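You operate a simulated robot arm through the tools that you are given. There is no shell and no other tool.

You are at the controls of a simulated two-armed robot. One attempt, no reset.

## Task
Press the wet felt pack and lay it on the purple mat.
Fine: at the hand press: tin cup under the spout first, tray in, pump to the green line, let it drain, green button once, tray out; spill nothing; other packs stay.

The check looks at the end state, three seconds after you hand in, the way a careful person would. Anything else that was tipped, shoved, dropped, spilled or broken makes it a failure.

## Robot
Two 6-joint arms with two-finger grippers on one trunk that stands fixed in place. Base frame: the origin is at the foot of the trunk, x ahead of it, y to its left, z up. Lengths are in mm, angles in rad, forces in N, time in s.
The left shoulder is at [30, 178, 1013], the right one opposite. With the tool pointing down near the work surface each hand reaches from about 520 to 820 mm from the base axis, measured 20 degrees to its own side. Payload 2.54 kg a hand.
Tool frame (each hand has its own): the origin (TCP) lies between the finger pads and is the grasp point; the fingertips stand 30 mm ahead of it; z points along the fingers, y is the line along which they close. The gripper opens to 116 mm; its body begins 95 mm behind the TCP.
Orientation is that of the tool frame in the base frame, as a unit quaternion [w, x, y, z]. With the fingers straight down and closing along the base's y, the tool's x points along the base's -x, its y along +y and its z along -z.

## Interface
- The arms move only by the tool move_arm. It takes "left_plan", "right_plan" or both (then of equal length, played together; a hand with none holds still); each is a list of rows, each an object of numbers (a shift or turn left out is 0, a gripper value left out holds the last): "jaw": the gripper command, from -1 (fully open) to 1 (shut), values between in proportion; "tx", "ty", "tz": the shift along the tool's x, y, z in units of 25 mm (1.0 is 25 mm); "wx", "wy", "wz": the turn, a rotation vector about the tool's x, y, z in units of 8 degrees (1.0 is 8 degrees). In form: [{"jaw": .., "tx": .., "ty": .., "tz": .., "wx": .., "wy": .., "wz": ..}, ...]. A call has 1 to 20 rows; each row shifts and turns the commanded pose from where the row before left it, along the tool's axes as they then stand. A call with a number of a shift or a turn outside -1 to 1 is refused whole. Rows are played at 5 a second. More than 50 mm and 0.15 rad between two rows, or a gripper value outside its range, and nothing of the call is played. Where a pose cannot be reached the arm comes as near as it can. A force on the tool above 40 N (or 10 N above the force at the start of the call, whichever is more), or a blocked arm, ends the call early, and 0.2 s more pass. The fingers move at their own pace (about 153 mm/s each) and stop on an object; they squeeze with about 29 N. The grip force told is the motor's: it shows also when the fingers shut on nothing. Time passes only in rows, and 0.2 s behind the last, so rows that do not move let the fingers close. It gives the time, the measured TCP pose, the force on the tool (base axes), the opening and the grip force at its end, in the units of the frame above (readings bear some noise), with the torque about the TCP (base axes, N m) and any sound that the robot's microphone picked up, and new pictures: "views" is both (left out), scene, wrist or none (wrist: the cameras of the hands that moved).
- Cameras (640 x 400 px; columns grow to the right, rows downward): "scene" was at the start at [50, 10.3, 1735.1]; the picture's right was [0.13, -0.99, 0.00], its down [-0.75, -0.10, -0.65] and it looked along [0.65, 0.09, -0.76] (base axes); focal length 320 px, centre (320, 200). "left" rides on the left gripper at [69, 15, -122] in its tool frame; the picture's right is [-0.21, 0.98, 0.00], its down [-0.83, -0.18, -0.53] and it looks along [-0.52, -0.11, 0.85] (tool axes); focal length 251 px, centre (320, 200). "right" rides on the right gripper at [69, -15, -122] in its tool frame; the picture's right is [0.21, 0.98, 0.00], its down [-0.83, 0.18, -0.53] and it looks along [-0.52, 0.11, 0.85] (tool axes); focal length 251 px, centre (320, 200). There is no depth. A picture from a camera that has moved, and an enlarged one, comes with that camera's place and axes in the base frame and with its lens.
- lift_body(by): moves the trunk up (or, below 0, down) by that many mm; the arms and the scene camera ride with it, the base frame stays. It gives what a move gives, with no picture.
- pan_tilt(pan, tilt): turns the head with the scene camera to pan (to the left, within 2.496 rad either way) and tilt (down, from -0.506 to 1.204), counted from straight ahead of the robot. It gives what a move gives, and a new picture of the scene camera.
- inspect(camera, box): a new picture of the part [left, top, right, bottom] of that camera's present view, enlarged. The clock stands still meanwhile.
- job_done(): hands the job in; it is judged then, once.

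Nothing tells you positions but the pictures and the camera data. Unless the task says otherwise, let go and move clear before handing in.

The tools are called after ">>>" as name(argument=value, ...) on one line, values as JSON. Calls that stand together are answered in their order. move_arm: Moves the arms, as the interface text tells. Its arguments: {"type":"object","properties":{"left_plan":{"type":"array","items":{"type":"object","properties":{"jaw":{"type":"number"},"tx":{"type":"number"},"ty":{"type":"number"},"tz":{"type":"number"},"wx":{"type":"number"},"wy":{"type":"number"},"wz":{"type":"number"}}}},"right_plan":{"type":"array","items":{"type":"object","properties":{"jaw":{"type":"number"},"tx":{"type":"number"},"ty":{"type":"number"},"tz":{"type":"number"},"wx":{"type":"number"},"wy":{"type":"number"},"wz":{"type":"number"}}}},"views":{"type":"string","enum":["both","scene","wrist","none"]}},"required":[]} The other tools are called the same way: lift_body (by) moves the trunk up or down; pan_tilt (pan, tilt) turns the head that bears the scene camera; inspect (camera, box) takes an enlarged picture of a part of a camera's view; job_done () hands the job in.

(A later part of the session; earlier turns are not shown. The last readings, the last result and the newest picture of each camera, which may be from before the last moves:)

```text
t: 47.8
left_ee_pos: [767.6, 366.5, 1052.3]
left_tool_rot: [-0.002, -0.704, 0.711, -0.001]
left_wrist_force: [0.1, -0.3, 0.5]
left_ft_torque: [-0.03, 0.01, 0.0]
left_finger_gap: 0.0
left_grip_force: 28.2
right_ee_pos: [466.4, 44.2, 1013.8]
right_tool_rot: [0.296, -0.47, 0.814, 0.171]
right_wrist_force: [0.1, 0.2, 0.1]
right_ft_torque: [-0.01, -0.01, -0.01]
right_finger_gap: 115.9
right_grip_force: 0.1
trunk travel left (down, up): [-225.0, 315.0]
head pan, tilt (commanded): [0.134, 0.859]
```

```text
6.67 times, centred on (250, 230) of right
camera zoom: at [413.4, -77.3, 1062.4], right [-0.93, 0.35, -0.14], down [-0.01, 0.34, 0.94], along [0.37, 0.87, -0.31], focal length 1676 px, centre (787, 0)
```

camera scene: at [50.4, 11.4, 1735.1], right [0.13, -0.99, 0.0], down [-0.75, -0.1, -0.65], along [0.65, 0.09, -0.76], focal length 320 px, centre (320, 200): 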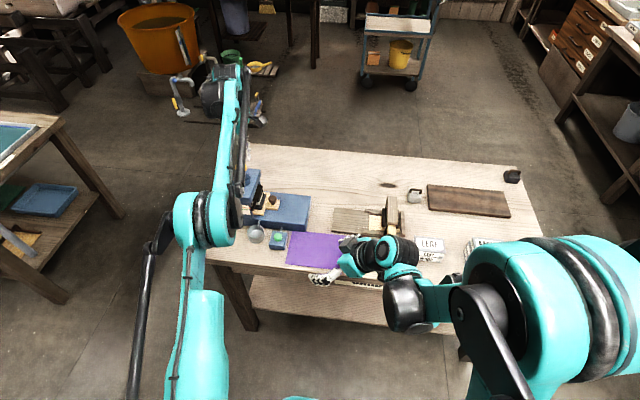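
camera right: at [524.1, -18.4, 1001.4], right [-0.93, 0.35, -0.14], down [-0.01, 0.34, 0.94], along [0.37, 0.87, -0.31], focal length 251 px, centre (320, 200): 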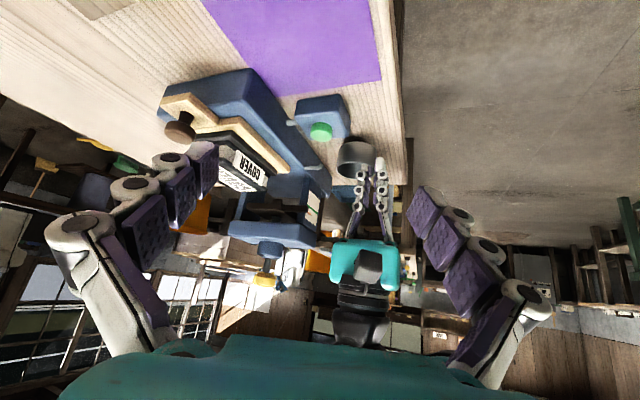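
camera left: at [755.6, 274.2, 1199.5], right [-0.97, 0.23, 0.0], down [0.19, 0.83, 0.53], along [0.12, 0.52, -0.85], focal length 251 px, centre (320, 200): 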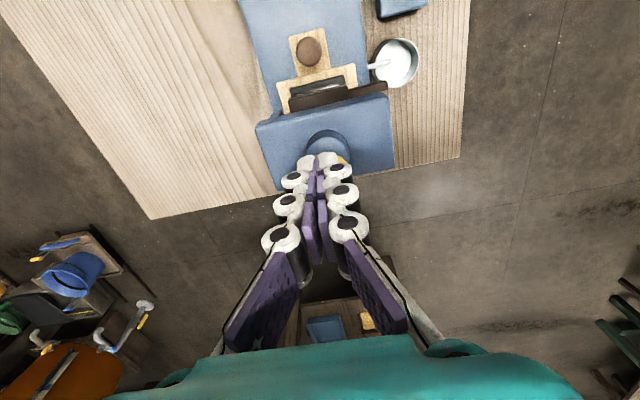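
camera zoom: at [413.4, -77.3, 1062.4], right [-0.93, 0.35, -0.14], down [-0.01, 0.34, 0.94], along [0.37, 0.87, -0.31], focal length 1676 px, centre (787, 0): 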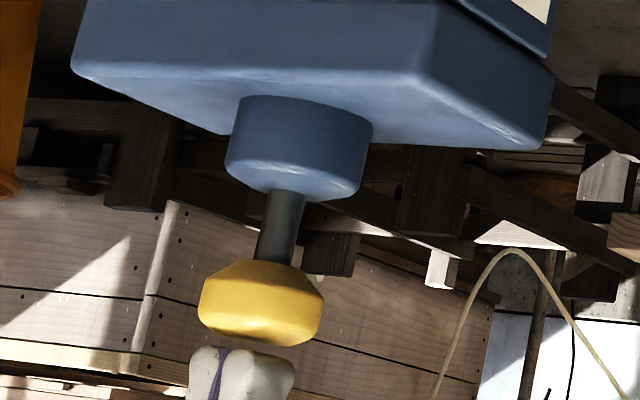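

The knob springs back and the pointer holds its gain, about a third of the way. Second stroke now.

>>> move_arm(left_plan=[{"tz": 0.25}, {"tz": 0.2}, {"tz": 0.2}, {"tz": 0.2}, {"tz": 0.2}], views="none")

>>> inspect(camera="right", box=[260, 170, 300, 210])

>>> inspect(camera="right", box=[220, 200, 280, 260])

```text
t: 49.0
left_ee_pos: [767.3, 364.7, 1024.8]
left_tool_rot: [-0.001, -0.704, 0.711, -0.001]
left_wrist_force: [1.2, 0.5, 5.4]
left_ft_torque: [0.05, -0.06, 0.01]
left_finger_gap: 6.1
left_grip_force: 28.2
right_ee_pos: [464.7, 43.9, 1013.2]
right_tool_rot: [0.296, -0.47, 0.814, 0.172]
right_wrist_force: [-0.6, 1.1, 0.2]
right_ft_torque: [0.02, -0.01, -0.03]
right_finger_gap: 115.9
right_grip_force: 0.1
trunk travel left (down, up): [-225.0, 315.0]
head pan, tilt (commanded): [0.134, 0.859]
```

```text
10.00 times, centred on (280, 190) of right
camera zoom: at [413.1, -77.4, 1062.6], right [-0.93, 0.35, -0.14], down [-0.01, 0.34, 0.94], along [0.37, 0.87, -0.31], focal length 2514 px, centre (720, 300)
```

zoom: 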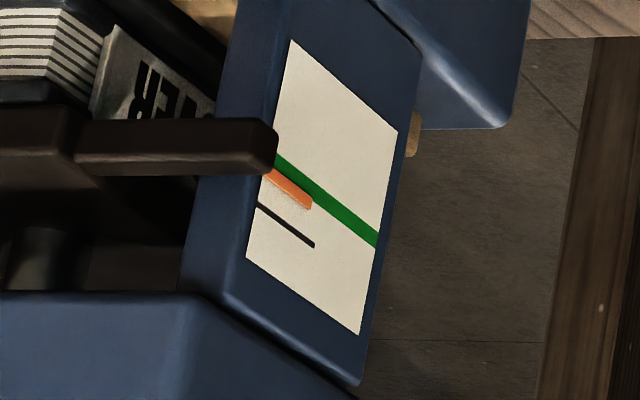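

```text
6.67 times, centred on (250, 230) of right
camera zoom: at [413.1, -77.4, 1062.6], right [-0.93, 0.35, -0.14], down [-0.01, 0.34, 0.94], along [0.37, 0.87, -0.31], focal length 1676 px, centre (787, 0)
```

zoom: 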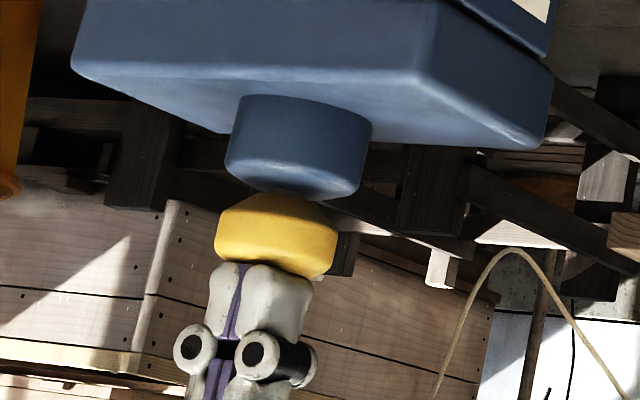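

>>> move_arm(left_plan=[{"tz": -0.3}, {"tz": -0.4}, {"tz": -0.4}, {"tz": 0}, {"tz": 0}], views="none")

>>> inspect(camera="right", box=[265, 175, 295, 205])

>>> inspect(camera="right", box=[280, 140, 350, 200])

```text
t: 50.2
left_ee_pos: [767.9, 366.1, 1053.9]
left_tool_rot: [-0.002, -0.703, 0.711, 0.0]
left_wrist_force: [-0.3, -0.4, -0.3]
left_ft_torque: [0.04, 0.0, -0.01]
left_finger_gap: 0.0
left_grip_force: 28.7
right_ee_pos: [465.1, 44.9, 1013.2]
right_tool_rot: [0.296, -0.47, 0.814, 0.171]
right_wrist_force: [-0.2, 0.0, 0.3]
right_ft_torque: [0.0, 0.03, -0.04]
right_finger_gap: 116.2
right_grip_force: 0.0
trunk travel left (down, up): [-225.0, 315.0]
head pan, tilt (commanded): [0.134, 0.859]
```

```text
13.33 times, centred on (280, 190) of right
camera zoom: at [413.4, -77.3, 1062.4], right [-0.93, 0.35, -0.14], down [-0.01, 0.34, 0.94], along [0.37, 0.87, -0.31], focal length 3352 px, centre (853, 333)
```

zoom: 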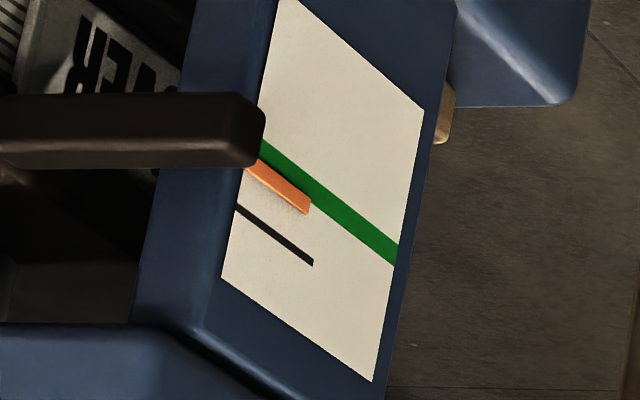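

```text
6.67 times, centred on (315, 170) of right
camera zoom: at [413.4, -77.3, 1062.4], right [-0.93, 0.35, -0.14], down [-0.01, 0.34, 0.94], along [0.37, 0.87, -0.31], focal length 1676 px, centre (353, 400)
```

zoom: 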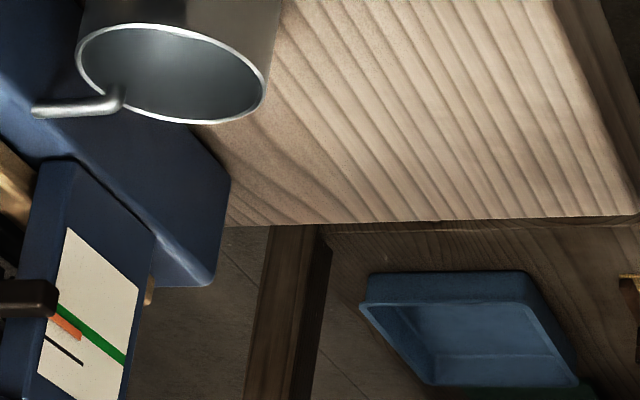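

>>> move_arm(left_plan=[{"tz": 0.25}, {"tz": 0.2}, {"tz": 0.2}, {"tz": 0.2}], views="none")

>>> inspect(camera="right", box=[265, 175, 295, 205])

```text
t: 51.2
left_ee_pos: [767.2, 366.0, 1031.7]
left_tool_rot: [-0.002, -0.703, 0.711, 0.0]
left_wrist_force: [1.4, 1.7, 4.4]
left_ft_torque: [0.07, -0.06, -0.03]
left_finger_gap: 5.9
left_grip_force: 28.3
right_ee_pos: [465.6, 43.7, 1013.6]
right_tool_rot: [0.296, -0.47, 0.814, 0.171]
right_wrist_force: [0.5, 1.0, 0.2]
right_ft_torque: [-0.02, 0.0, -0.01]
right_finger_gap: 116.0
right_grip_force: 0.0
trunk travel left (down, up): [-225.0, 315.0]
head pan, tilt (commanded): [0.134, 0.859]
```

```text
13.33 times, centred on (280, 190) of right
camera zoom: at [413.2, -77.3, 1062.6], right [-0.93, 0.35, -0.14], down [-0.01, 0.34, 0.94], along [0.37, 0.87, -0.31], focal length 3352 px, centre (853, 333)
```

zoom: 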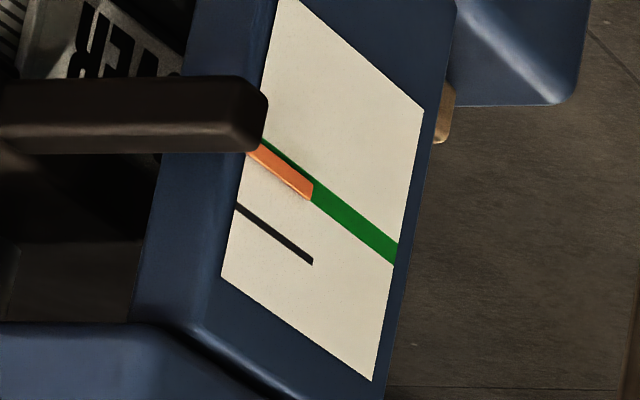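

The pointer is now nearly on the green line. I'm giving a last small press of a few millimetres.

>>> move_arm(left_plan=[{"tz": 0.08}, {"tz": 0.08}], views="none")

>>> inspect(camera="right", box=[265, 175, 295, 205])

>>> inspect(camera="scene", box=[220, 170, 300, 250])

```text
t: 51.8
left_ee_pos: [767.1, 365.6, 1027.4]
left_tool_rot: [-0.002, -0.703, 0.711, -0.001]
left_wrist_force: [2.0, 1.8, 4.0]
left_ft_torque: [0.05, -0.05, -0.05]
left_finger_gap: 6.1
left_grip_force: 28.3
right_ee_pos: [464.9, 44.6, 1013.5]
right_tool_rot: [0.297, -0.47, 0.813, 0.171]
right_wrist_force: [-0.1, -0.2, 0.2]
right_ft_torque: [0.0, 0.01, 0.01]
right_finger_gap: 116.0
right_grip_force: 0.0
trunk travel left (down, up): [-225.0, 315.0]
head pan, tilt (commanded): [0.134, 0.859]
```

```text
13.33 times, centred on (280, 190) of right
camera zoom: at [413.2, -77.3, 1062.6], right [-0.93, 0.35, -0.14], down [-0.01, 0.34, 0.94], along [0.37, 0.87, -0.31], focal length 3352 px, centre (853, 333)
```

zoom: 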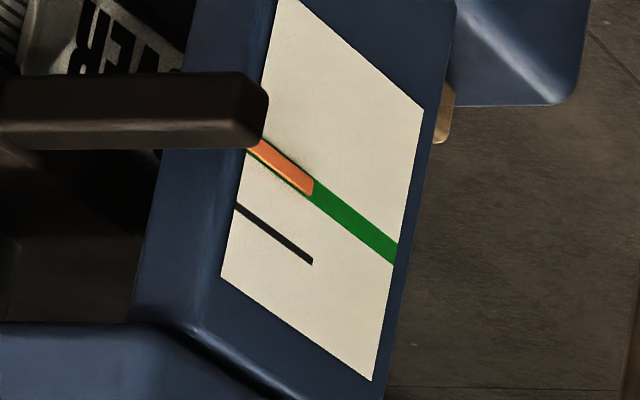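

```text
5.00 times, centred on (260, 210) of scene
camera zoom: at [49.7, 10.3, 1735.2], right [0.13, -0.99, 0.0], down [-0.75, -0.1, -0.65], along [0.65, 0.09, -0.76], focal length 1598 px, centre (620, 150)
```

zoom: 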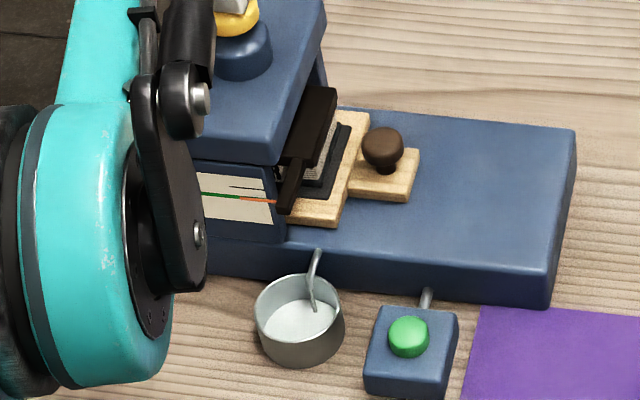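

>>> inspect(camera="scene", box=[233, 200, 263, 219])

```text
16.00 times, centred on (248, 210) of scene
camera zoom: at [49.7, 10.3, 1735.2], right [0.13, -0.99, 0.0], down [-0.75, -0.1, -0.65], along [0.65, 0.09, -0.76], focal length 5114 px, centre (1472, 48)
```

zoom: 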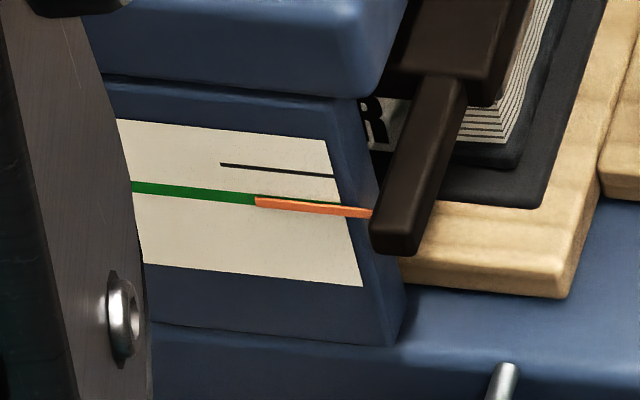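

Both views show the pointer on the green line, but they look down at it and could mislead by parallax. I'm lowering the right camera to gauge height for a level reading while the left hand holds still.

>>> move_arm(right_plan=[{"tx": 0.772, "tz": 0.918}, {"tx": 0.772, "tz": 0.918}, {"tx": 0.772, "tz": 0.918}, {"tx": 0.772, "tz": 0.918}, {"tx": 0.772, "tz": 0.918}], views="wrist")

>>> inspect(camera="right", box=[250, 235, 290, 275])

```text
t: 53.0
left_ee_pos: [767.7, 365.6, 1028.0]
left_tool_rot: [-0.001, -0.703, 0.711, -0.001]
left_wrist_force: [-0.6, 0.2, 4.6]
left_ft_torque: [0.03, 0.02, 0.02]
left_finger_gap: 6.2
left_grip_force: 28.9
right_ee_pos: [516.9, 55.7, 925.4]
right_tool_rot: [0.295, -0.47, 0.814, 0.171]
right_wrist_force: [-0.7, 0.1, -0.5]
right_ft_torque: [-0.02, 0.0, 0.0]
right_finger_gap: 115.8
right_grip_force: 0.0
right hand out of reach, approached as far as the arm can: row 2, 3, 4, 5
trunk travel left (down, up): [-225.0, 315.0]
head pan, tilt (commanded): [0.134, 0.859]
camera right: at [464.5, -64.8, 975.4], right [-0.93, 0.34, -0.14], down [-0.01, 0.34, 0.94], along [0.37, 0.87, -0.31], focal length 251 px, centre (320, 200)
```

right: 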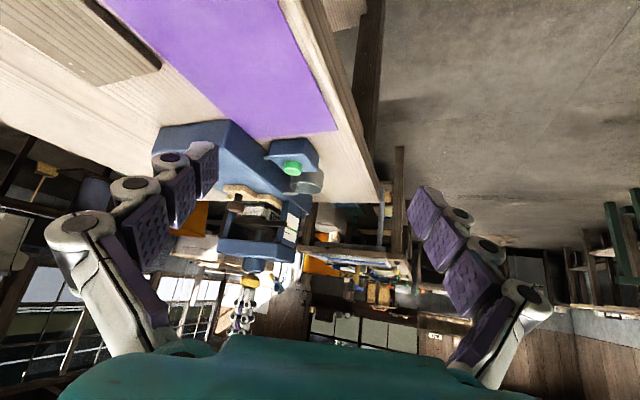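

```text
10.00 times, centred on (270, 255) of right
camera zoom: at [464.5, -64.8, 975.4], right [-0.93, 0.34, -0.14], down [-0.01, 0.34, 0.94], along [0.37, 0.87, -0.31], focal length 2514 px, centre (820, -350)
```

zoom: 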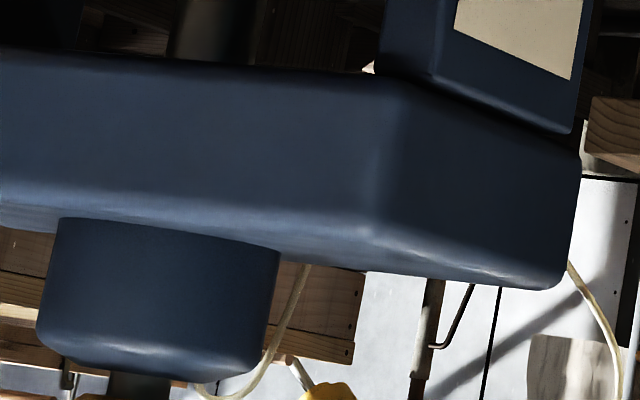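

>>> inspect(camera="right", box=[273, 198, 313, 238])

>>> inspect(camera="right", box=[283, 208, 303, 228])

```text
10.00 times, centred on (293, 218) of right
camera zoom: at [464.5, -64.8, 975.4], right [-0.93, 0.34, -0.14], down [-0.01, 0.34, 0.94], along [0.37, 0.87, -0.31], focal length 2514 px, centre (590, 20)
```

zoom: 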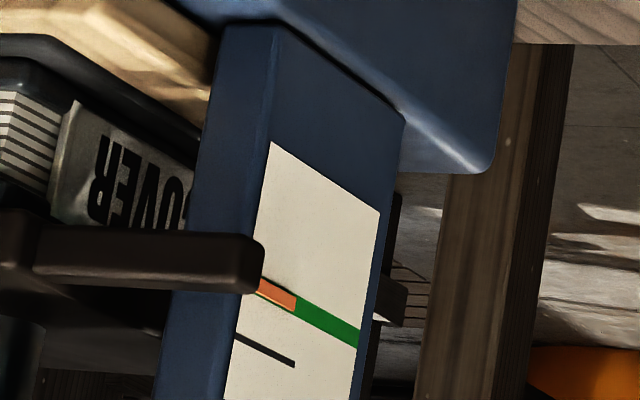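

```text
16.00 times, centred on (293, 218) of right
camera zoom: at [464.5, -64.8, 975.4], right [-0.93, 0.34, -0.14], down [-0.01, 0.34, 0.94], along [0.37, 0.87, -0.31], focal length 4023 px, centre (752, -88)
```

zoom: 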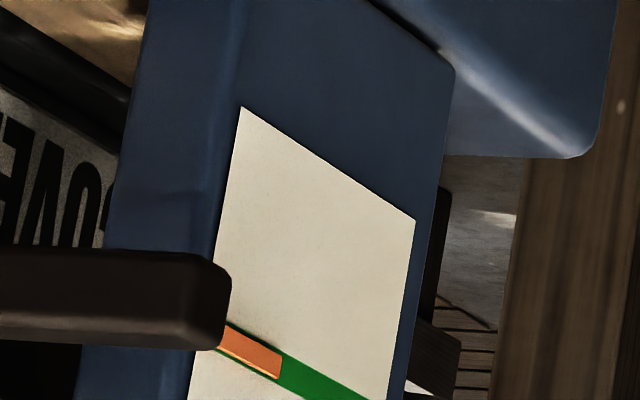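

>>> move_arm(left_plan=[{"tz": 0.1}, {"tz": 0}], views="none")

>>> inspect(camera="right", box=[280, 212, 300, 232])

>>> inspect(camera="scene", box=[233, 200, 263, 219])

```text
t: 53.6
left_ee_pos: [767.1, 365.2, 1025.5]
left_tool_rot: [-0.002, -0.703, 0.711, 0.0]
left_wrist_force: [2.4, 1.3, 5.1]
left_ft_torque: [0.03, -0.02, -0.01]
left_finger_gap: 6.3
left_grip_force: 28.9
right_ee_pos: [516.9, 57.1, 925.2]
right_tool_rot: [0.295, -0.47, 0.814, 0.171]
right_wrist_force: [0.3, 0.1, -0.9]
right_ft_torque: [0.01, 0.0, 0.01]
right_finger_gap: 115.8
right_grip_force: 0.0
trunk travel left (down, up): [-225.0, 315.0]
head pan, tilt (commanded): [0.134, 0.859]
```

```text
16.00 times, centred on (290, 222) of right
camera zoom: at [464.3, -64.7, 975.6], right [-0.93, 0.34, -0.14], down [-0.01, 0.34, 0.94], along [0.37, 0.87, -0.31], focal length 4023 px, centre (800, -152)
```

zoom: 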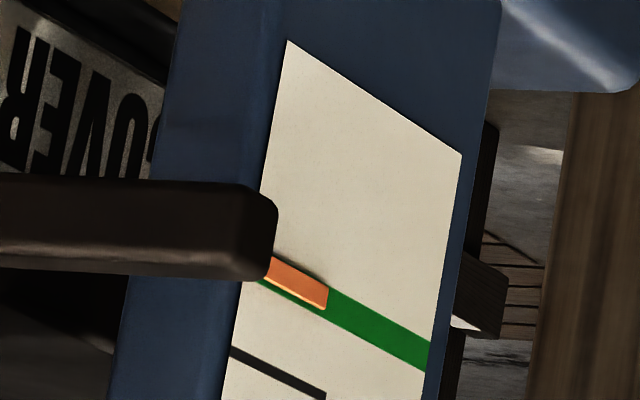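

```text
16.00 times, centred on (248, 210) of scene
camera zoom: at [49.8, 10.1, 1735.2], right [0.13, -0.99, 0.0], down [-0.75, -0.1, -0.65], along [0.65, 0.09, -0.76], focal length 5114 px, centre (1472, 48)
```

zoom: 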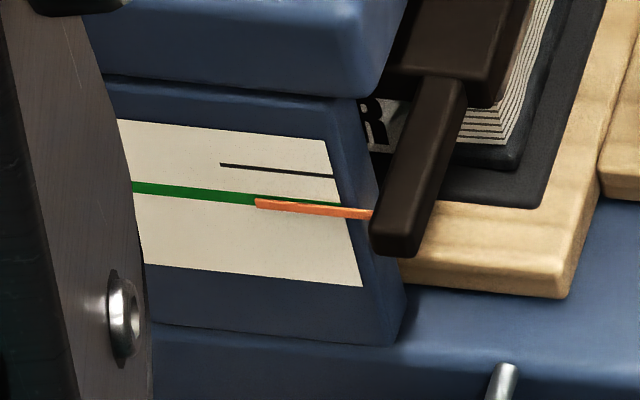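

The pointer sits on the green line within a fraction of a millimetre. I'm lifting off the pump knob and watching it drain into the cup.

>>> move_arm(left_plan=[{"tz": -0.4}, {"tz": -0.6}, {"tz": -0.8}, {"tz": -0.8}, {"tz": 0}], views="both")

>>> inspect(camera="right", box=[280, 212, 300, 232])

>>> inspect(camera="scene", box=[240, 215, 280, 245])

>>> inspect(camera="left", box=[330, 20, 450, 120])

```text
t: 54.8
left_ee_pos: [767.4, 365.1, 1090.3]
left_tool_rot: [-0.002, -0.703, 0.711, -0.001]
left_wrist_force: [0.0, -0.3, -0.2]
left_ft_torque: [-0.03, -0.02, 0.0]
left_finger_gap: 0.0
left_grip_force: 28.6
right_ee_pos: [516.2, 56.6, 925.7]
right_tool_rot: [0.295, -0.47, 0.814, 0.172]
right_wrist_force: [0.3, 0.1, 0.5]
right_ft_torque: [-0.01, -0.01, -0.01]
right_finger_gap: 116.1
right_grip_force: 0.1
trunk travel left (down, up): [-225.0, 315.0]
head pan, tilt (commanded): [0.134, 0.859]
camera scene: at [49.8, 10.1, 1735.1], right [0.13, -0.99, 0.0], down [-0.75, -0.1, -0.65], along [0.65, 0.09, -0.76], focal length 320 px, centre (320, 200)
camera left: at [750.8, 296.9, 1212.0], right [-0.97, 0.22, 0.0], down [0.19, 0.83, 0.53], along [0.12, 0.52, -0.85], focal length 251 px, centre (320, 200)
```

scene: 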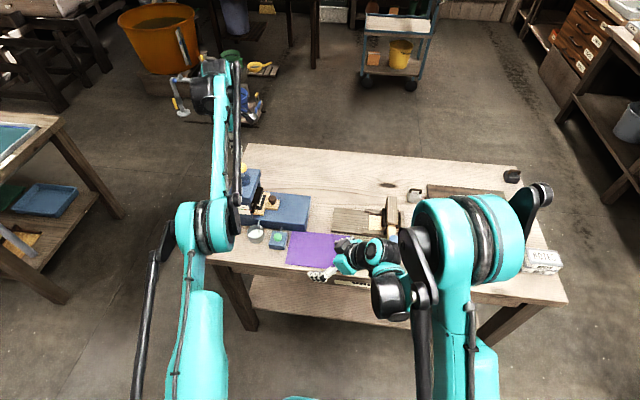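
left: 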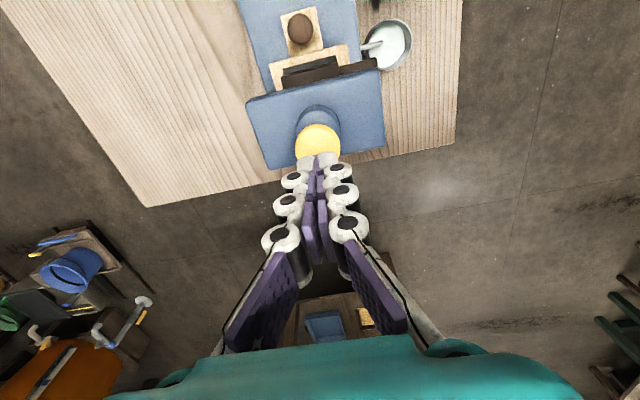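

```text
16.00 times, centred on (290, 222) of right
camera zoom: at [464.3, -64.8, 975.5], right [-0.93, 0.34, -0.14], down [-0.01, 0.34, 0.94], along [0.37, 0.87, -0.31], focal length 4023 px, centre (800, -152)
```

zoom: 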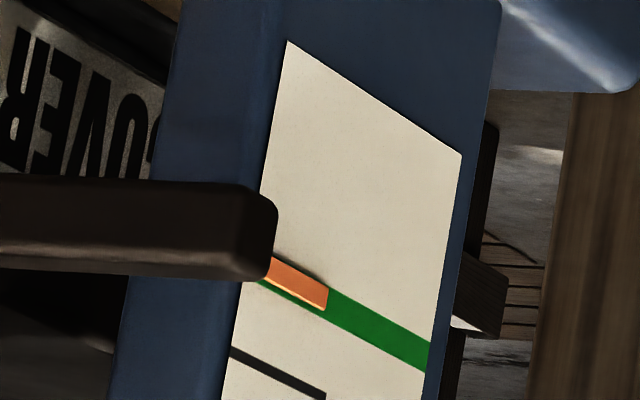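

```text
13.33 times, centred on (260, 230) of scene
camera zoom: at [49.8, 10.1, 1735.1], right [0.13, -0.99, 0.0], down [-0.75, -0.1, -0.65], along [0.65, 0.09, -0.76], focal length 4261 px, centre (1120, -200)
```

zoom: 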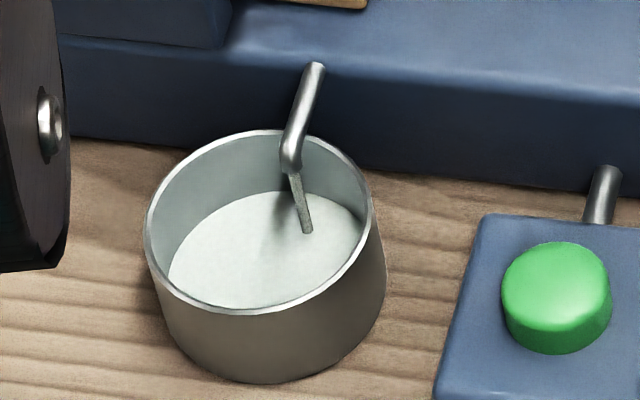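

```text
4.00 times, centred on (390, 70) of left
camera zoom: at [750.8, 296.9, 1212.0], right [-0.97, 0.22, 0.0], down [0.19, 0.83, 0.53], along [0.12, 0.52, -0.85], focal length 1006 px, centre (40, 720)
```

zoom: 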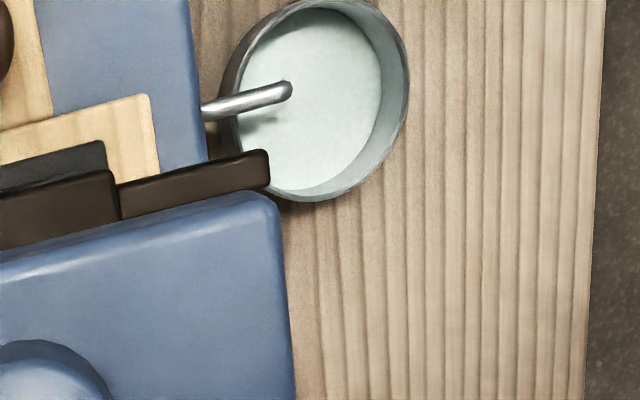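

Water is running into the cup and the pointer holds. While it drains, I'm moving the left hand to wait high above the green button, not touching it yet.

>>> move_arm(left_plan=[{"tx": 0.85, "ty": 0.84}, {"tx": 0.85, "ty": 0.84}, {"tx": 0.85, "ty": 0.84}, {"tx": 0.85, "ty": 0.84}, {"tx": 0.85, "ty": 0.84}, {"tx": 0.85, "ty": 0.84}, {"tz": 0.8}, {"tz": 0.8}, {"tz": 0.8}, {"tz": 0.8}, {"tz": 0.6}], views="both")

>>> inspect(camera="left", box=[200, 60, 440, 260])

>>> inspect(camera="right", box=[250, 150, 350, 240])

```text
t: 57.2
left_ee_pos: [786.8, 262.7, 1068.4]
left_tool_rot: [-0.004, -0.704, 0.711, 0.0]
left_wrist_force: [0.6, -0.5, 0.0]
left_ft_torque: [-0.01, -0.01, -0.03]
left_finger_gap: 0.0
left_grip_force: 29.1
left hand out of reach, approached as far as the arm can: row 1, 2, 3, 4, 5, 6, 7, 8, 9, 10, 11
right_ee_pos: [516.7, 57.1, 925.6]
right_tool_rot: [0.295, -0.47, 0.814, 0.172]
right_wrist_force: [-0.6, 0.5, -0.3]
right_ft_torque: [0.04, -0.01, 0.0]
right_finger_gap: 115.9
right_grip_force: 0.1
trunk travel left (down, up): [-225.0, 315.0]
head pan, tilt (commanded): [0.134, 0.859]
camera scene: at [50.5, 10.4, 1735.1], right [0.13, -0.99, 0.0], down [-0.75, -0.1, -0.65], along [0.65, 0.09, -0.76], focal length 320 px, centre (320, 200)
camera left: at [771.2, 194.0, 1190.9], right [-0.97, 0.22, 0.0], down [0.19, 0.83, 0.53], along [0.12, 0.52, -0.85], focal length 251 px, centre (320, 200)
```

scene: 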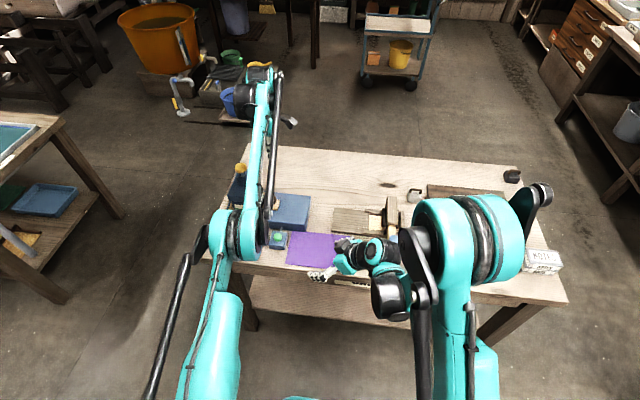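
left: 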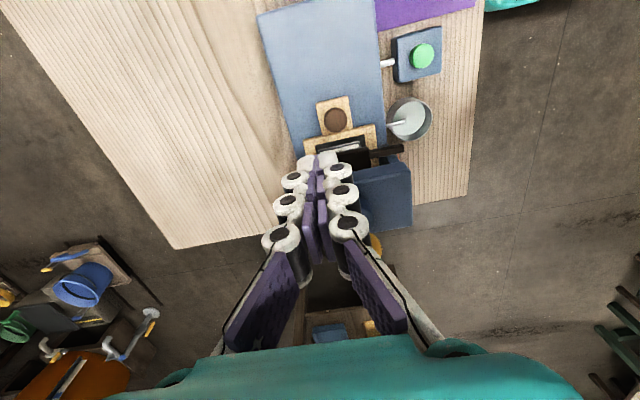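

```text
2.00 times, centred on (320, 160) of left
camera zoom: at [771.2, 194.0, 1190.9], right [-0.97, 0.22, 0.0], down [0.19, 0.83, 0.53], along [0.12, 0.52, -0.85], focal length 503 px, centre (320, 280)
```

zoom: 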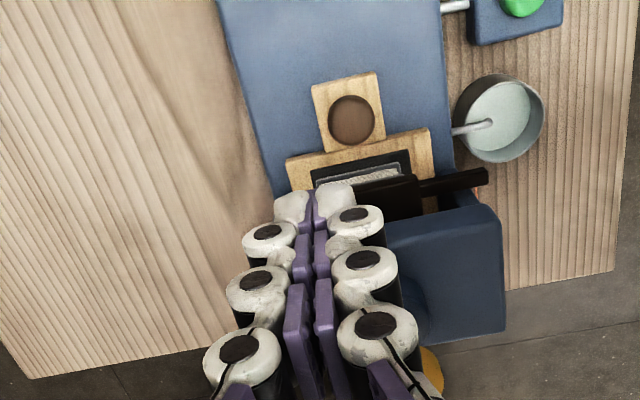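

```text
4.44 times, centred on (300, 195) of right
camera zoom: at [464.7, -64.6, 975.4], right [-0.93, 0.34, -0.14], down [-0.01, 0.34, 0.94], along [0.37, 0.87, -0.31], focal length 1118 px, centre (409, 222)
```

zoom: 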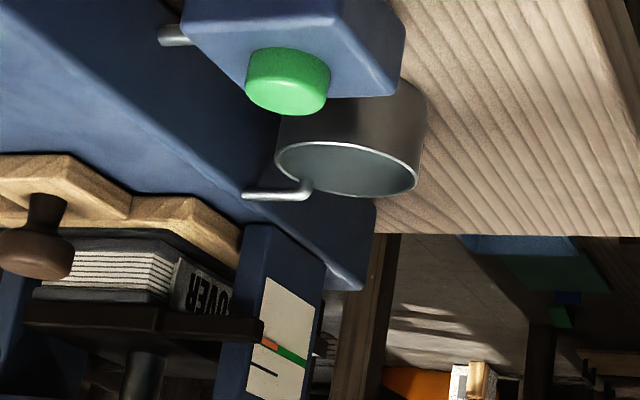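

>>> move_arm(left_plan=[{"tz": 0}, {"tz": 0}], views="none")

```text
t: 57.8
left_ee_pos: [786.1, 261.7, 1069.8]
left_tool_rot: [-0.004, -0.704, 0.71, -0.001]
left_wrist_force: [-0.5, -0.6, 0.0]
left_ft_torque: [0.02, -0.03, 0.04]
left_finger_gap: 0.0
left_grip_force: 28.6
right_ee_pos: [516.6, 56.4, 925.9]
right_tool_rot: [0.295, -0.47, 0.814, 0.171]
right_wrist_force: [0.4, 0.7, -0.1]
right_ft_torque: [0.03, -0.03, 0.02]
right_finger_gap: 115.9
right_grip_force: 0.0
trunk travel left (down, up): [-225.0, 315.0]
head pan, tilt (commanded): [0.134, 0.859]
```

>>> move_arm(left_plan=[{"tz": 0.8}, {"tz": 0.8}, {"tz": 0.8}, {"tz": 0.8}], views="none")

>>> inspect(camera="scene", box=[220, 190, 300, 250])

```text
t: 58.8
left_ee_pos: [799.3, 263.5, 991.6]
left_tool_rot: [-0.002, -0.703, 0.711, 0.0]
left_wrist_force: [0.5, -1.1, -0.2]
left_ft_torque: [0.04, -0.01, 0.0]
left_finger_gap: 0.1
left_grip_force: 28.3
left hand out of reach, approached as far as the arm can: row 1, 2, 3
right_ee_pos: [516.2, 56.4, 926.3]
right_tool_rot: [0.295, -0.47, 0.814, 0.172]
right_wrist_force: [-0.2, 0.1, 0.4]
right_ft_torque: [-0.01, 0.02, 0.05]
right_finger_gap: 115.9
right_grip_force: 0.1
trunk travel left (down, up): [-225.0, 315.0]
head pan, tilt (commanded): [0.134, 0.859]
```

```text
6.67 times, centred on (260, 220) of scene
camera zoom: at [50.2, 10.3, 1735.1], right [0.13, -0.99, 0.0], down [-0.75, -0.1, -0.65], along [0.65, 0.09, -0.76], focal length 2131 px, centre (720, 67)
```

zoom: 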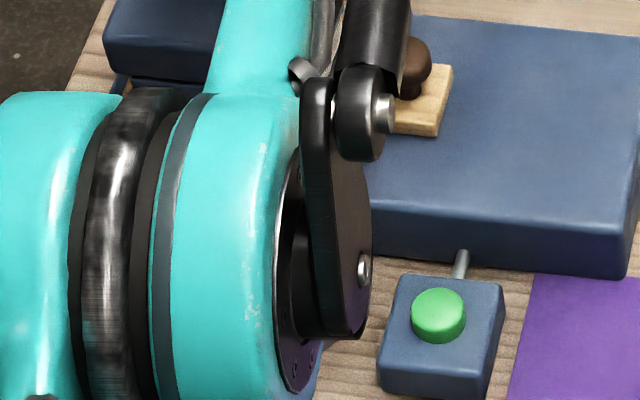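

>>> move_arm(left_plan=[{"ty": 0.4}, {"ty": 0.4}, {"ty": 0.4}], views="scene")

```text
t: 59.6
left_ee_pos: [768.3, 262.8, 993.2]
left_tool_rot: [-0.001, -0.704, 0.711, -0.001]
left_wrist_force: [0.1, -0.6, -0.2]
left_ft_torque: [0.02, -0.02, 0.02]
left_finger_gap: 0.2
left_grip_force: 28.4
right_ee_pos: [516.9, 55.8, 926.2]
right_tool_rot: [0.295, -0.471, 0.814, 0.172]
right_wrist_force: [0.1, -0.2, 0.3]
right_ft_torque: [-0.02, 0.0, -0.03]
right_finger_gap: 116.1
right_grip_force: 0.0
trunk travel left (down, up): [-225.0, 315.0]
head pan, tilt (commanded): [0.134, 0.859]
camera scene: at [49.3, 10.1, 1735.2], right [0.13, -0.99, 0.0], down [-0.75, -0.1, -0.65], along [0.65, 0.09, -0.76], focal length 320 px, centre (320, 200)
```

scene: 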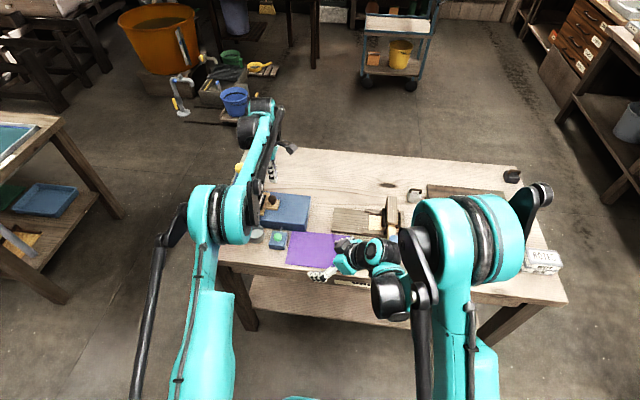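

>>> move_arm(left_plan=[{"ty": 0.85, "tx": 0.17}, {"ty": 0.85, "tx": 0.17}, {"ty": 0.85, "tx": 0.17}, {"ty": 0.85, "tx": 0.17}, {"ty": 0.85, "tx": 0.17}, {"ty": 0.85, "tx": 0.17}], views="both")

>>> inspect(camera="right", box=[290, 155, 340, 205])

>>> inspect(camera="left", box=[240, 80, 400, 280])

```text
t: 61.0
left_ee_pos: [642.4, 239.8, 992.7]
left_tool_rot: [-0.002, -0.703, 0.711, -0.001]
left_wrist_force: [0.7, -0.1, -0.1]
left_ft_torque: [-0.03, -0.04, 0.0]
left_finger_gap: 0.0
left_grip_force: 28.7
right_ee_pos: [516.7, 55.8, 927.1]
right_tool_rot: [0.295, -0.47, 0.814, 0.171]
right_wrist_force: [0.5, 0.2, -0.7]
right_ft_torque: [0.0, 0.03, -0.02]
right_finger_gap: 116.2
right_grip_force: 0.0
trunk travel left (down, up): [-225.0, 315.0]
head pan, tilt (commanded): [0.134, 0.859]
camera scene: at [49.2, 10.0, 1735.2], right [0.13, -0.99, 0.0], down [-0.75, -0.1, -0.65], along [0.65, 0.09, -0.76], focal length 320 px, centre (320, 200)
camera left: at [625.9, 170.9, 1114.7], right [-0.97, 0.22, 0.0], down [0.19, 0.83, 0.53], along [0.12, 0.52, -0.85], focal length 251 px, centre (320, 200)
```

scene: 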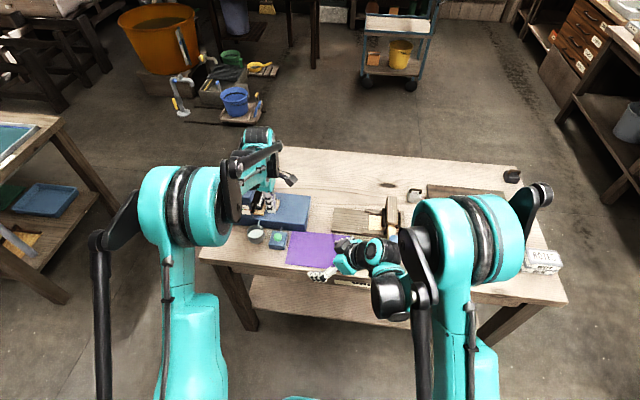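
left: 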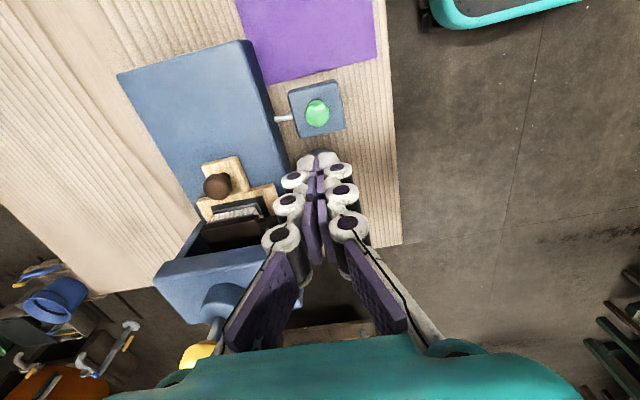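

```text
8.00 times, centred on (315, 180) of right
camera zoom: at [463.9, -64.8, 975.7], right [-0.93, 0.34, -0.14], down [-0.01, 0.34, 0.94], along [0.37, 0.87, -0.31], focal length 2012 px, centre (360, 360)
```

zoom: 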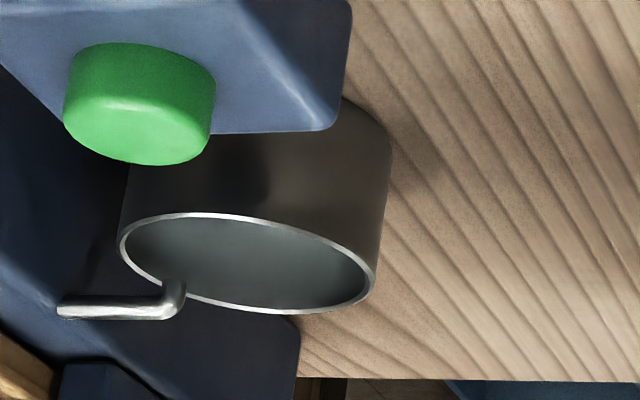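

```text
2.00 times, centred on (320, 180) of left
camera zoom: at [625.9, 170.9, 1114.7], right [-0.97, 0.22, 0.0], down [0.19, 0.83, 0.53], along [0.12, 0.52, -0.85], focal length 503 px, centre (320, 240)
```

zoom: 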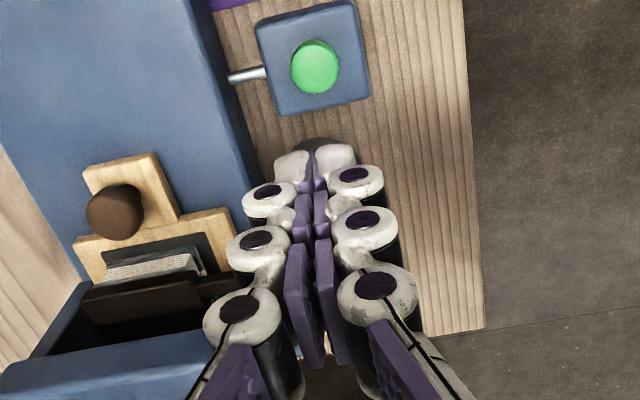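

>>> inspect(camera="scene", box=[240, 215, 280, 245])

>>> inspect(camera="scene", box=[233, 195, 263, 219])

```text
13.33 times, centred on (260, 230) of scene
camera zoom: at [49.2, 10.0, 1735.2], right [0.13, -0.99, 0.0], down [-0.75, -0.1, -0.65], along [0.65, 0.09, -0.76], focal length 4261 px, centre (1120, -200)
```

zoom: 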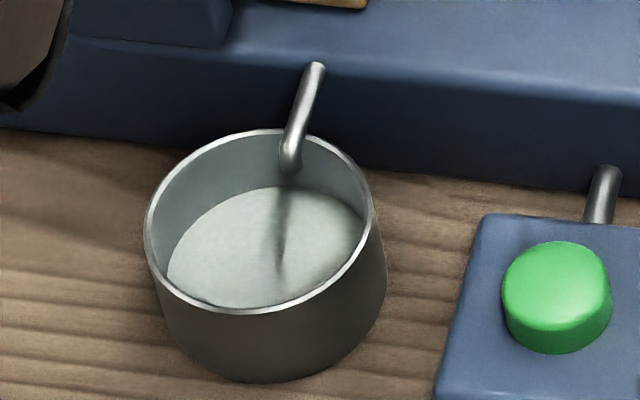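

```text
16.00 times, centred on (248, 207) of scene
camera zoom: at [49.2, 10.0, 1735.2], right [0.13, -0.99, 0.0], down [-0.75, -0.1, -0.65], along [0.65, 0.09, -0.76], focal length 5114 px, centre (1472, 88)
```

zoom: 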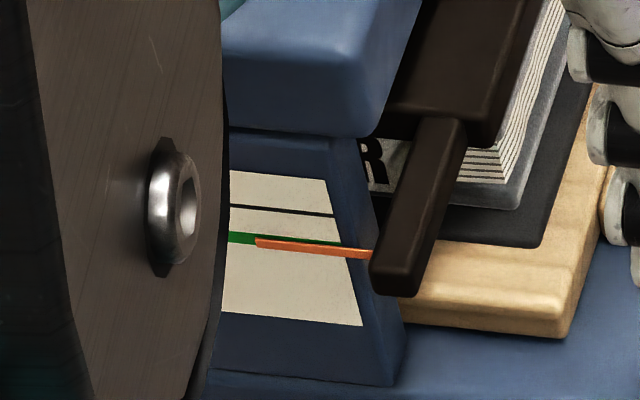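

Draining has stopped: no stream is left, the pack's covers have turned light grey, and the pointer is still on green. I'm coming down over the green button at about (643, 237, 817) and stopping just above it.

>>> move_arm(left_plan=[{"tz": 0.9, "tx": 0.09, "ty": -0.03}, {"tz": 0.9}, {"tz": 0.9}, {"tz": 0.9}, {"tz": 0.9}, {"tz": 0.8}], views="wrist")

>>> inspect(camera="left", box=[260, 100, 380, 220])

>>> inspect(camera="right", box=[260, 130, 340, 210])

```text
t: 62.4
left_ee_pos: [643.2, 236.6, 859.4]
left_tool_rot: [-0.003, -0.704, 0.711, 0.0]
left_wrist_force: [0.3, 0.2, -0.5]
left_ft_torque: [-0.01, 0.02, -0.01]
left_finger_gap: 0.0
left_grip_force: 28.8
right_ee_pos: [518.2, 55.8, 926.8]
right_tool_rot: [0.295, -0.47, 0.814, 0.171]
right_wrist_force: [0.5, 0.0, -0.2]
right_ft_torque: [0.02, -0.02, -0.03]
right_finger_gap: 116.0
right_grip_force: 0.0
trunk travel left (down, up): [-225.0, 315.0]
head pan, tilt (commanded): [0.134, 0.859]
camera left: at [627.0, 168.8, 981.2], right [-0.97, 0.22, 0.0], down [0.19, 0.83, 0.53], along [0.12, 0.52, -0.85], focal length 251 px, centre (320, 200)
```

left: 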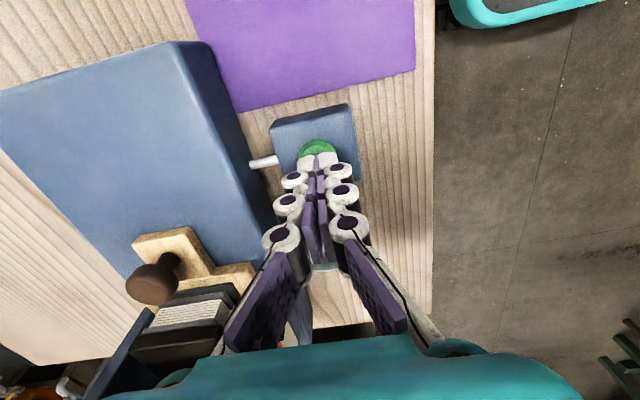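

```text
3.33 times, centred on (320, 160) of left
camera zoom: at [627.0, 168.8, 981.2], right [-0.97, 0.22, 0.0], down [0.19, 0.83, 0.53], along [0.12, 0.52, -0.85], focal length 838 px, centre (320, 333)
```

zoom: 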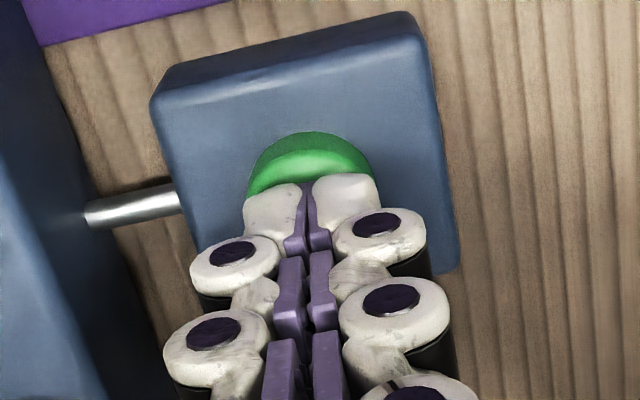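

```text
5.00 times, centred on (300, 170) of right
camera zoom: at [464.8, -64.6, 975.3], right [-0.93, 0.34, -0.14], down [-0.01, 0.34, 0.94], along [0.37, 0.87, -0.31], focal length 1257 px, centre (420, 350)
```

zoom: 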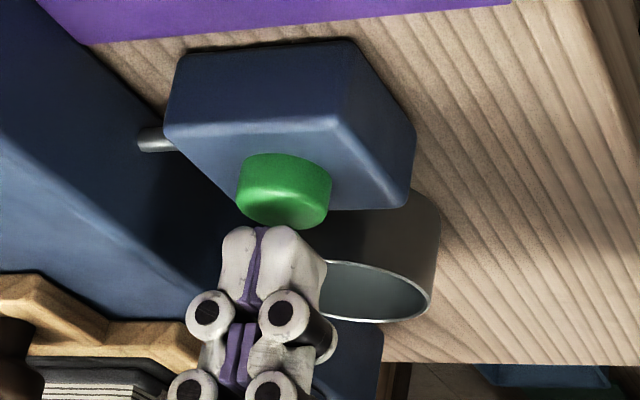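

>>> move_arm(left_plan=[{"tz": 0.2, "tx": 0.06}, {"tz": 0.2}, {"tz": 0.04}], views="none")

>>> inspect(camera="right", box=[260, 130, 340, 210])

```text
t: 63.2
left_ee_pos: [641.6, 235.7, 848.7]
left_tool_rot: [-0.002, -0.704, 0.71, -0.001]
left_wrist_force: [0.0, 0.6, 0.8]
left_ft_torque: [-0.02, 0.02, 0.01]
left_finger_gap: 0.0
left_grip_force: 28.5
right_ee_pos: [517.9, 56.8, 925.4]
right_tool_rot: [0.295, -0.47, 0.814, 0.171]
right_wrist_force: [0.4, 0.0, 0.6]
right_ft_torque: [-0.02, -0.01, -0.02]
right_finger_gap: 115.9
right_grip_force: 0.0
trunk travel left (down, up): [-225.0, 315.0]
head pan, tilt (commanded): [0.134, 0.859]
```

```text
5.00 times, centred on (300, 170) of right
camera zoom: at [464.4, -64.7, 975.5], right [-0.93, 0.34, -0.14], down [-0.01, 0.34, 0.94], along [0.37, 0.87, -0.31], focal length 1257 px, centre (420, 350)
```

zoom: 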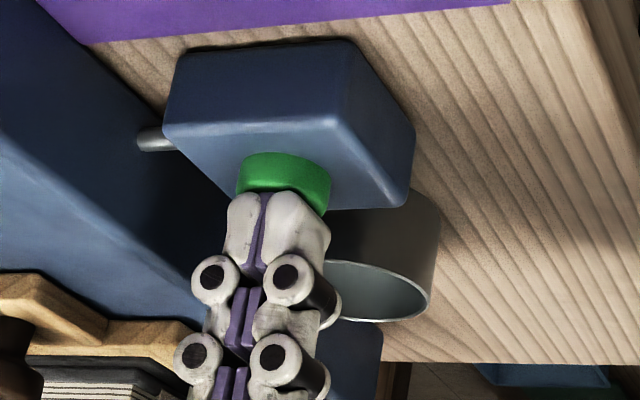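

>>> move_arm(left_plan=[{"tz": 0.08}, {"tz": 0.08}, {"tz": 0.08}], views="none")

>>> inspect(camera="right", box=[260, 130, 340, 210])

>>> inspect(camera="right", box=[270, 205, 310, 245])

```text
t: 64.0
left_ee_pos: [643.1, 236.6, 844.3]
left_tool_rot: [-0.003, -0.703, 0.711, 0.0]
left_wrist_force: [2.1, 1.1, 7.0]
left_ft_torque: [0.06, -0.1, 0.0]
left_finger_gap: 0.2
left_grip_force: 27.8
right_ee_pos: [517.0, 55.3, 927.4]
right_tool_rot: [0.295, -0.471, 0.813, 0.172]
right_wrist_force: [-0.6, -0.8, 0.5]
right_ft_torque: [-0.03, 0.02, -0.01]
right_finger_gap: 115.9
right_grip_force: 0.0
trunk travel left (down, up): [-225.0, 315.0]
head pan, tilt (commanded): [0.134, 0.859]
heard: click
```

```text
5.00 times, centred on (300, 170) of right
camera zoom: at [464.1, -64.7, 975.7], right [-0.93, 0.34, -0.14], down [-0.01, 0.34, 0.94], along [0.37, 0.87, -0.31], focal length 1257 px, centre (420, 350)
```

zoom: 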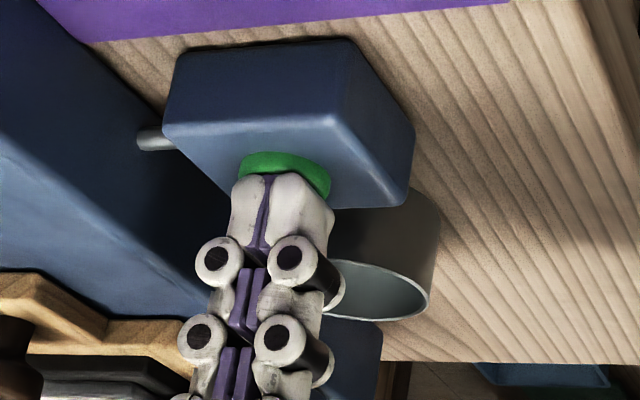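

```text
10.00 times, centred on (290, 225) of right
camera zoom: at [464.1, -64.7, 975.7], right [-0.93, 0.34, -0.14], down [-0.01, 0.34, 0.94], along [0.37, 0.87, -0.31], focal length 2514 px, centre (620, -50)
```

zoom: 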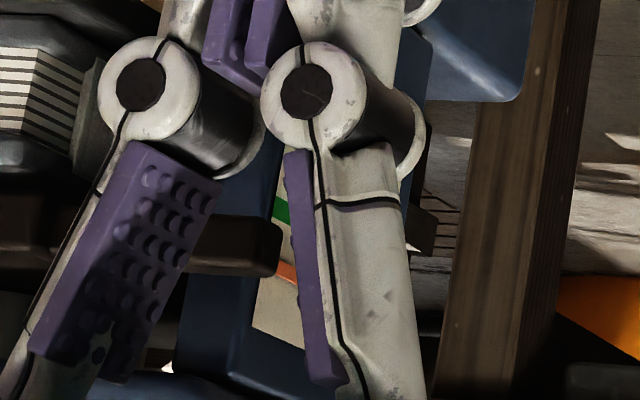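

The button clicked once and the platen is already rising. I'm lifting straight off it.

>>> move_arm(left_plan=[{"tz": -0.5}, {"tz": -0.8}, {"tz": -1}, {"tz": -1}, {"tz": -1}], views="none")

>>> inspect(camera="right", box=[260, 198, 310, 248])

>>> inspect(camera="scene", box=[220, 190, 300, 250])

```text
t: 65.2
left_ee_pos: [641.5, 236.4, 951.7]
left_tool_rot: [-0.002, -0.703, 0.711, -0.001]
left_wrist_force: [0.4, -0.6, 0.2]
left_ft_torque: [0.04, 0.01, 0.02]
left_finger_gap: 0.1
left_grip_force: 28.2
right_ee_pos: [517.0, 55.9, 925.8]
right_tool_rot: [0.296, -0.47, 0.814, 0.171]
right_wrist_force: [0.2, -0.4, 0.1]
right_ft_torque: [0.0, -0.02, 0.03]
right_finger_gap: 116.2
right_grip_force: 0.1
trunk travel left (down, up): [-225.0, 315.0]
head pan, tilt (commanded): [0.134, 0.859]
```

```text
8.00 times, centred on (285, 223) of right
camera zoom: at [464.0, -64.8, 975.7], right [-0.93, 0.34, -0.14], down [-0.01, 0.34, 0.94], along [0.37, 0.87, -0.31], focal length 2012 px, centre (600, 16)
```

zoom: 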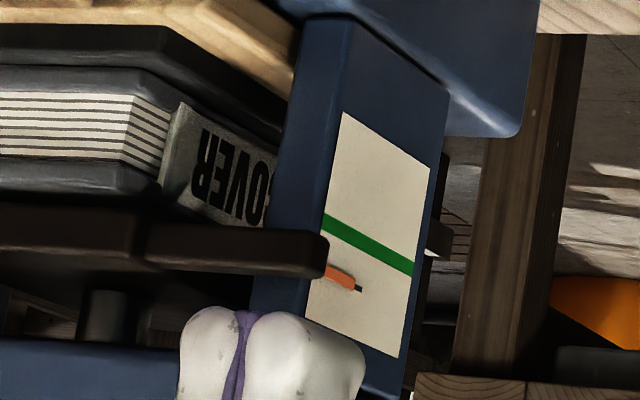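

```text
6.67 times, centred on (260, 220) of scene
camera zoom: at [49.3, 10.0, 1735.2], right [0.13, -0.99, 0.0], down [-0.75, -0.1, -0.65], along [0.65, 0.09, -0.76], focal length 2131 px, centre (720, 67)
```

zoom: 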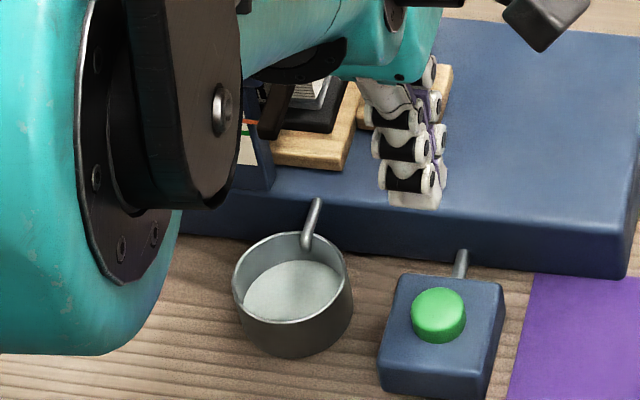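

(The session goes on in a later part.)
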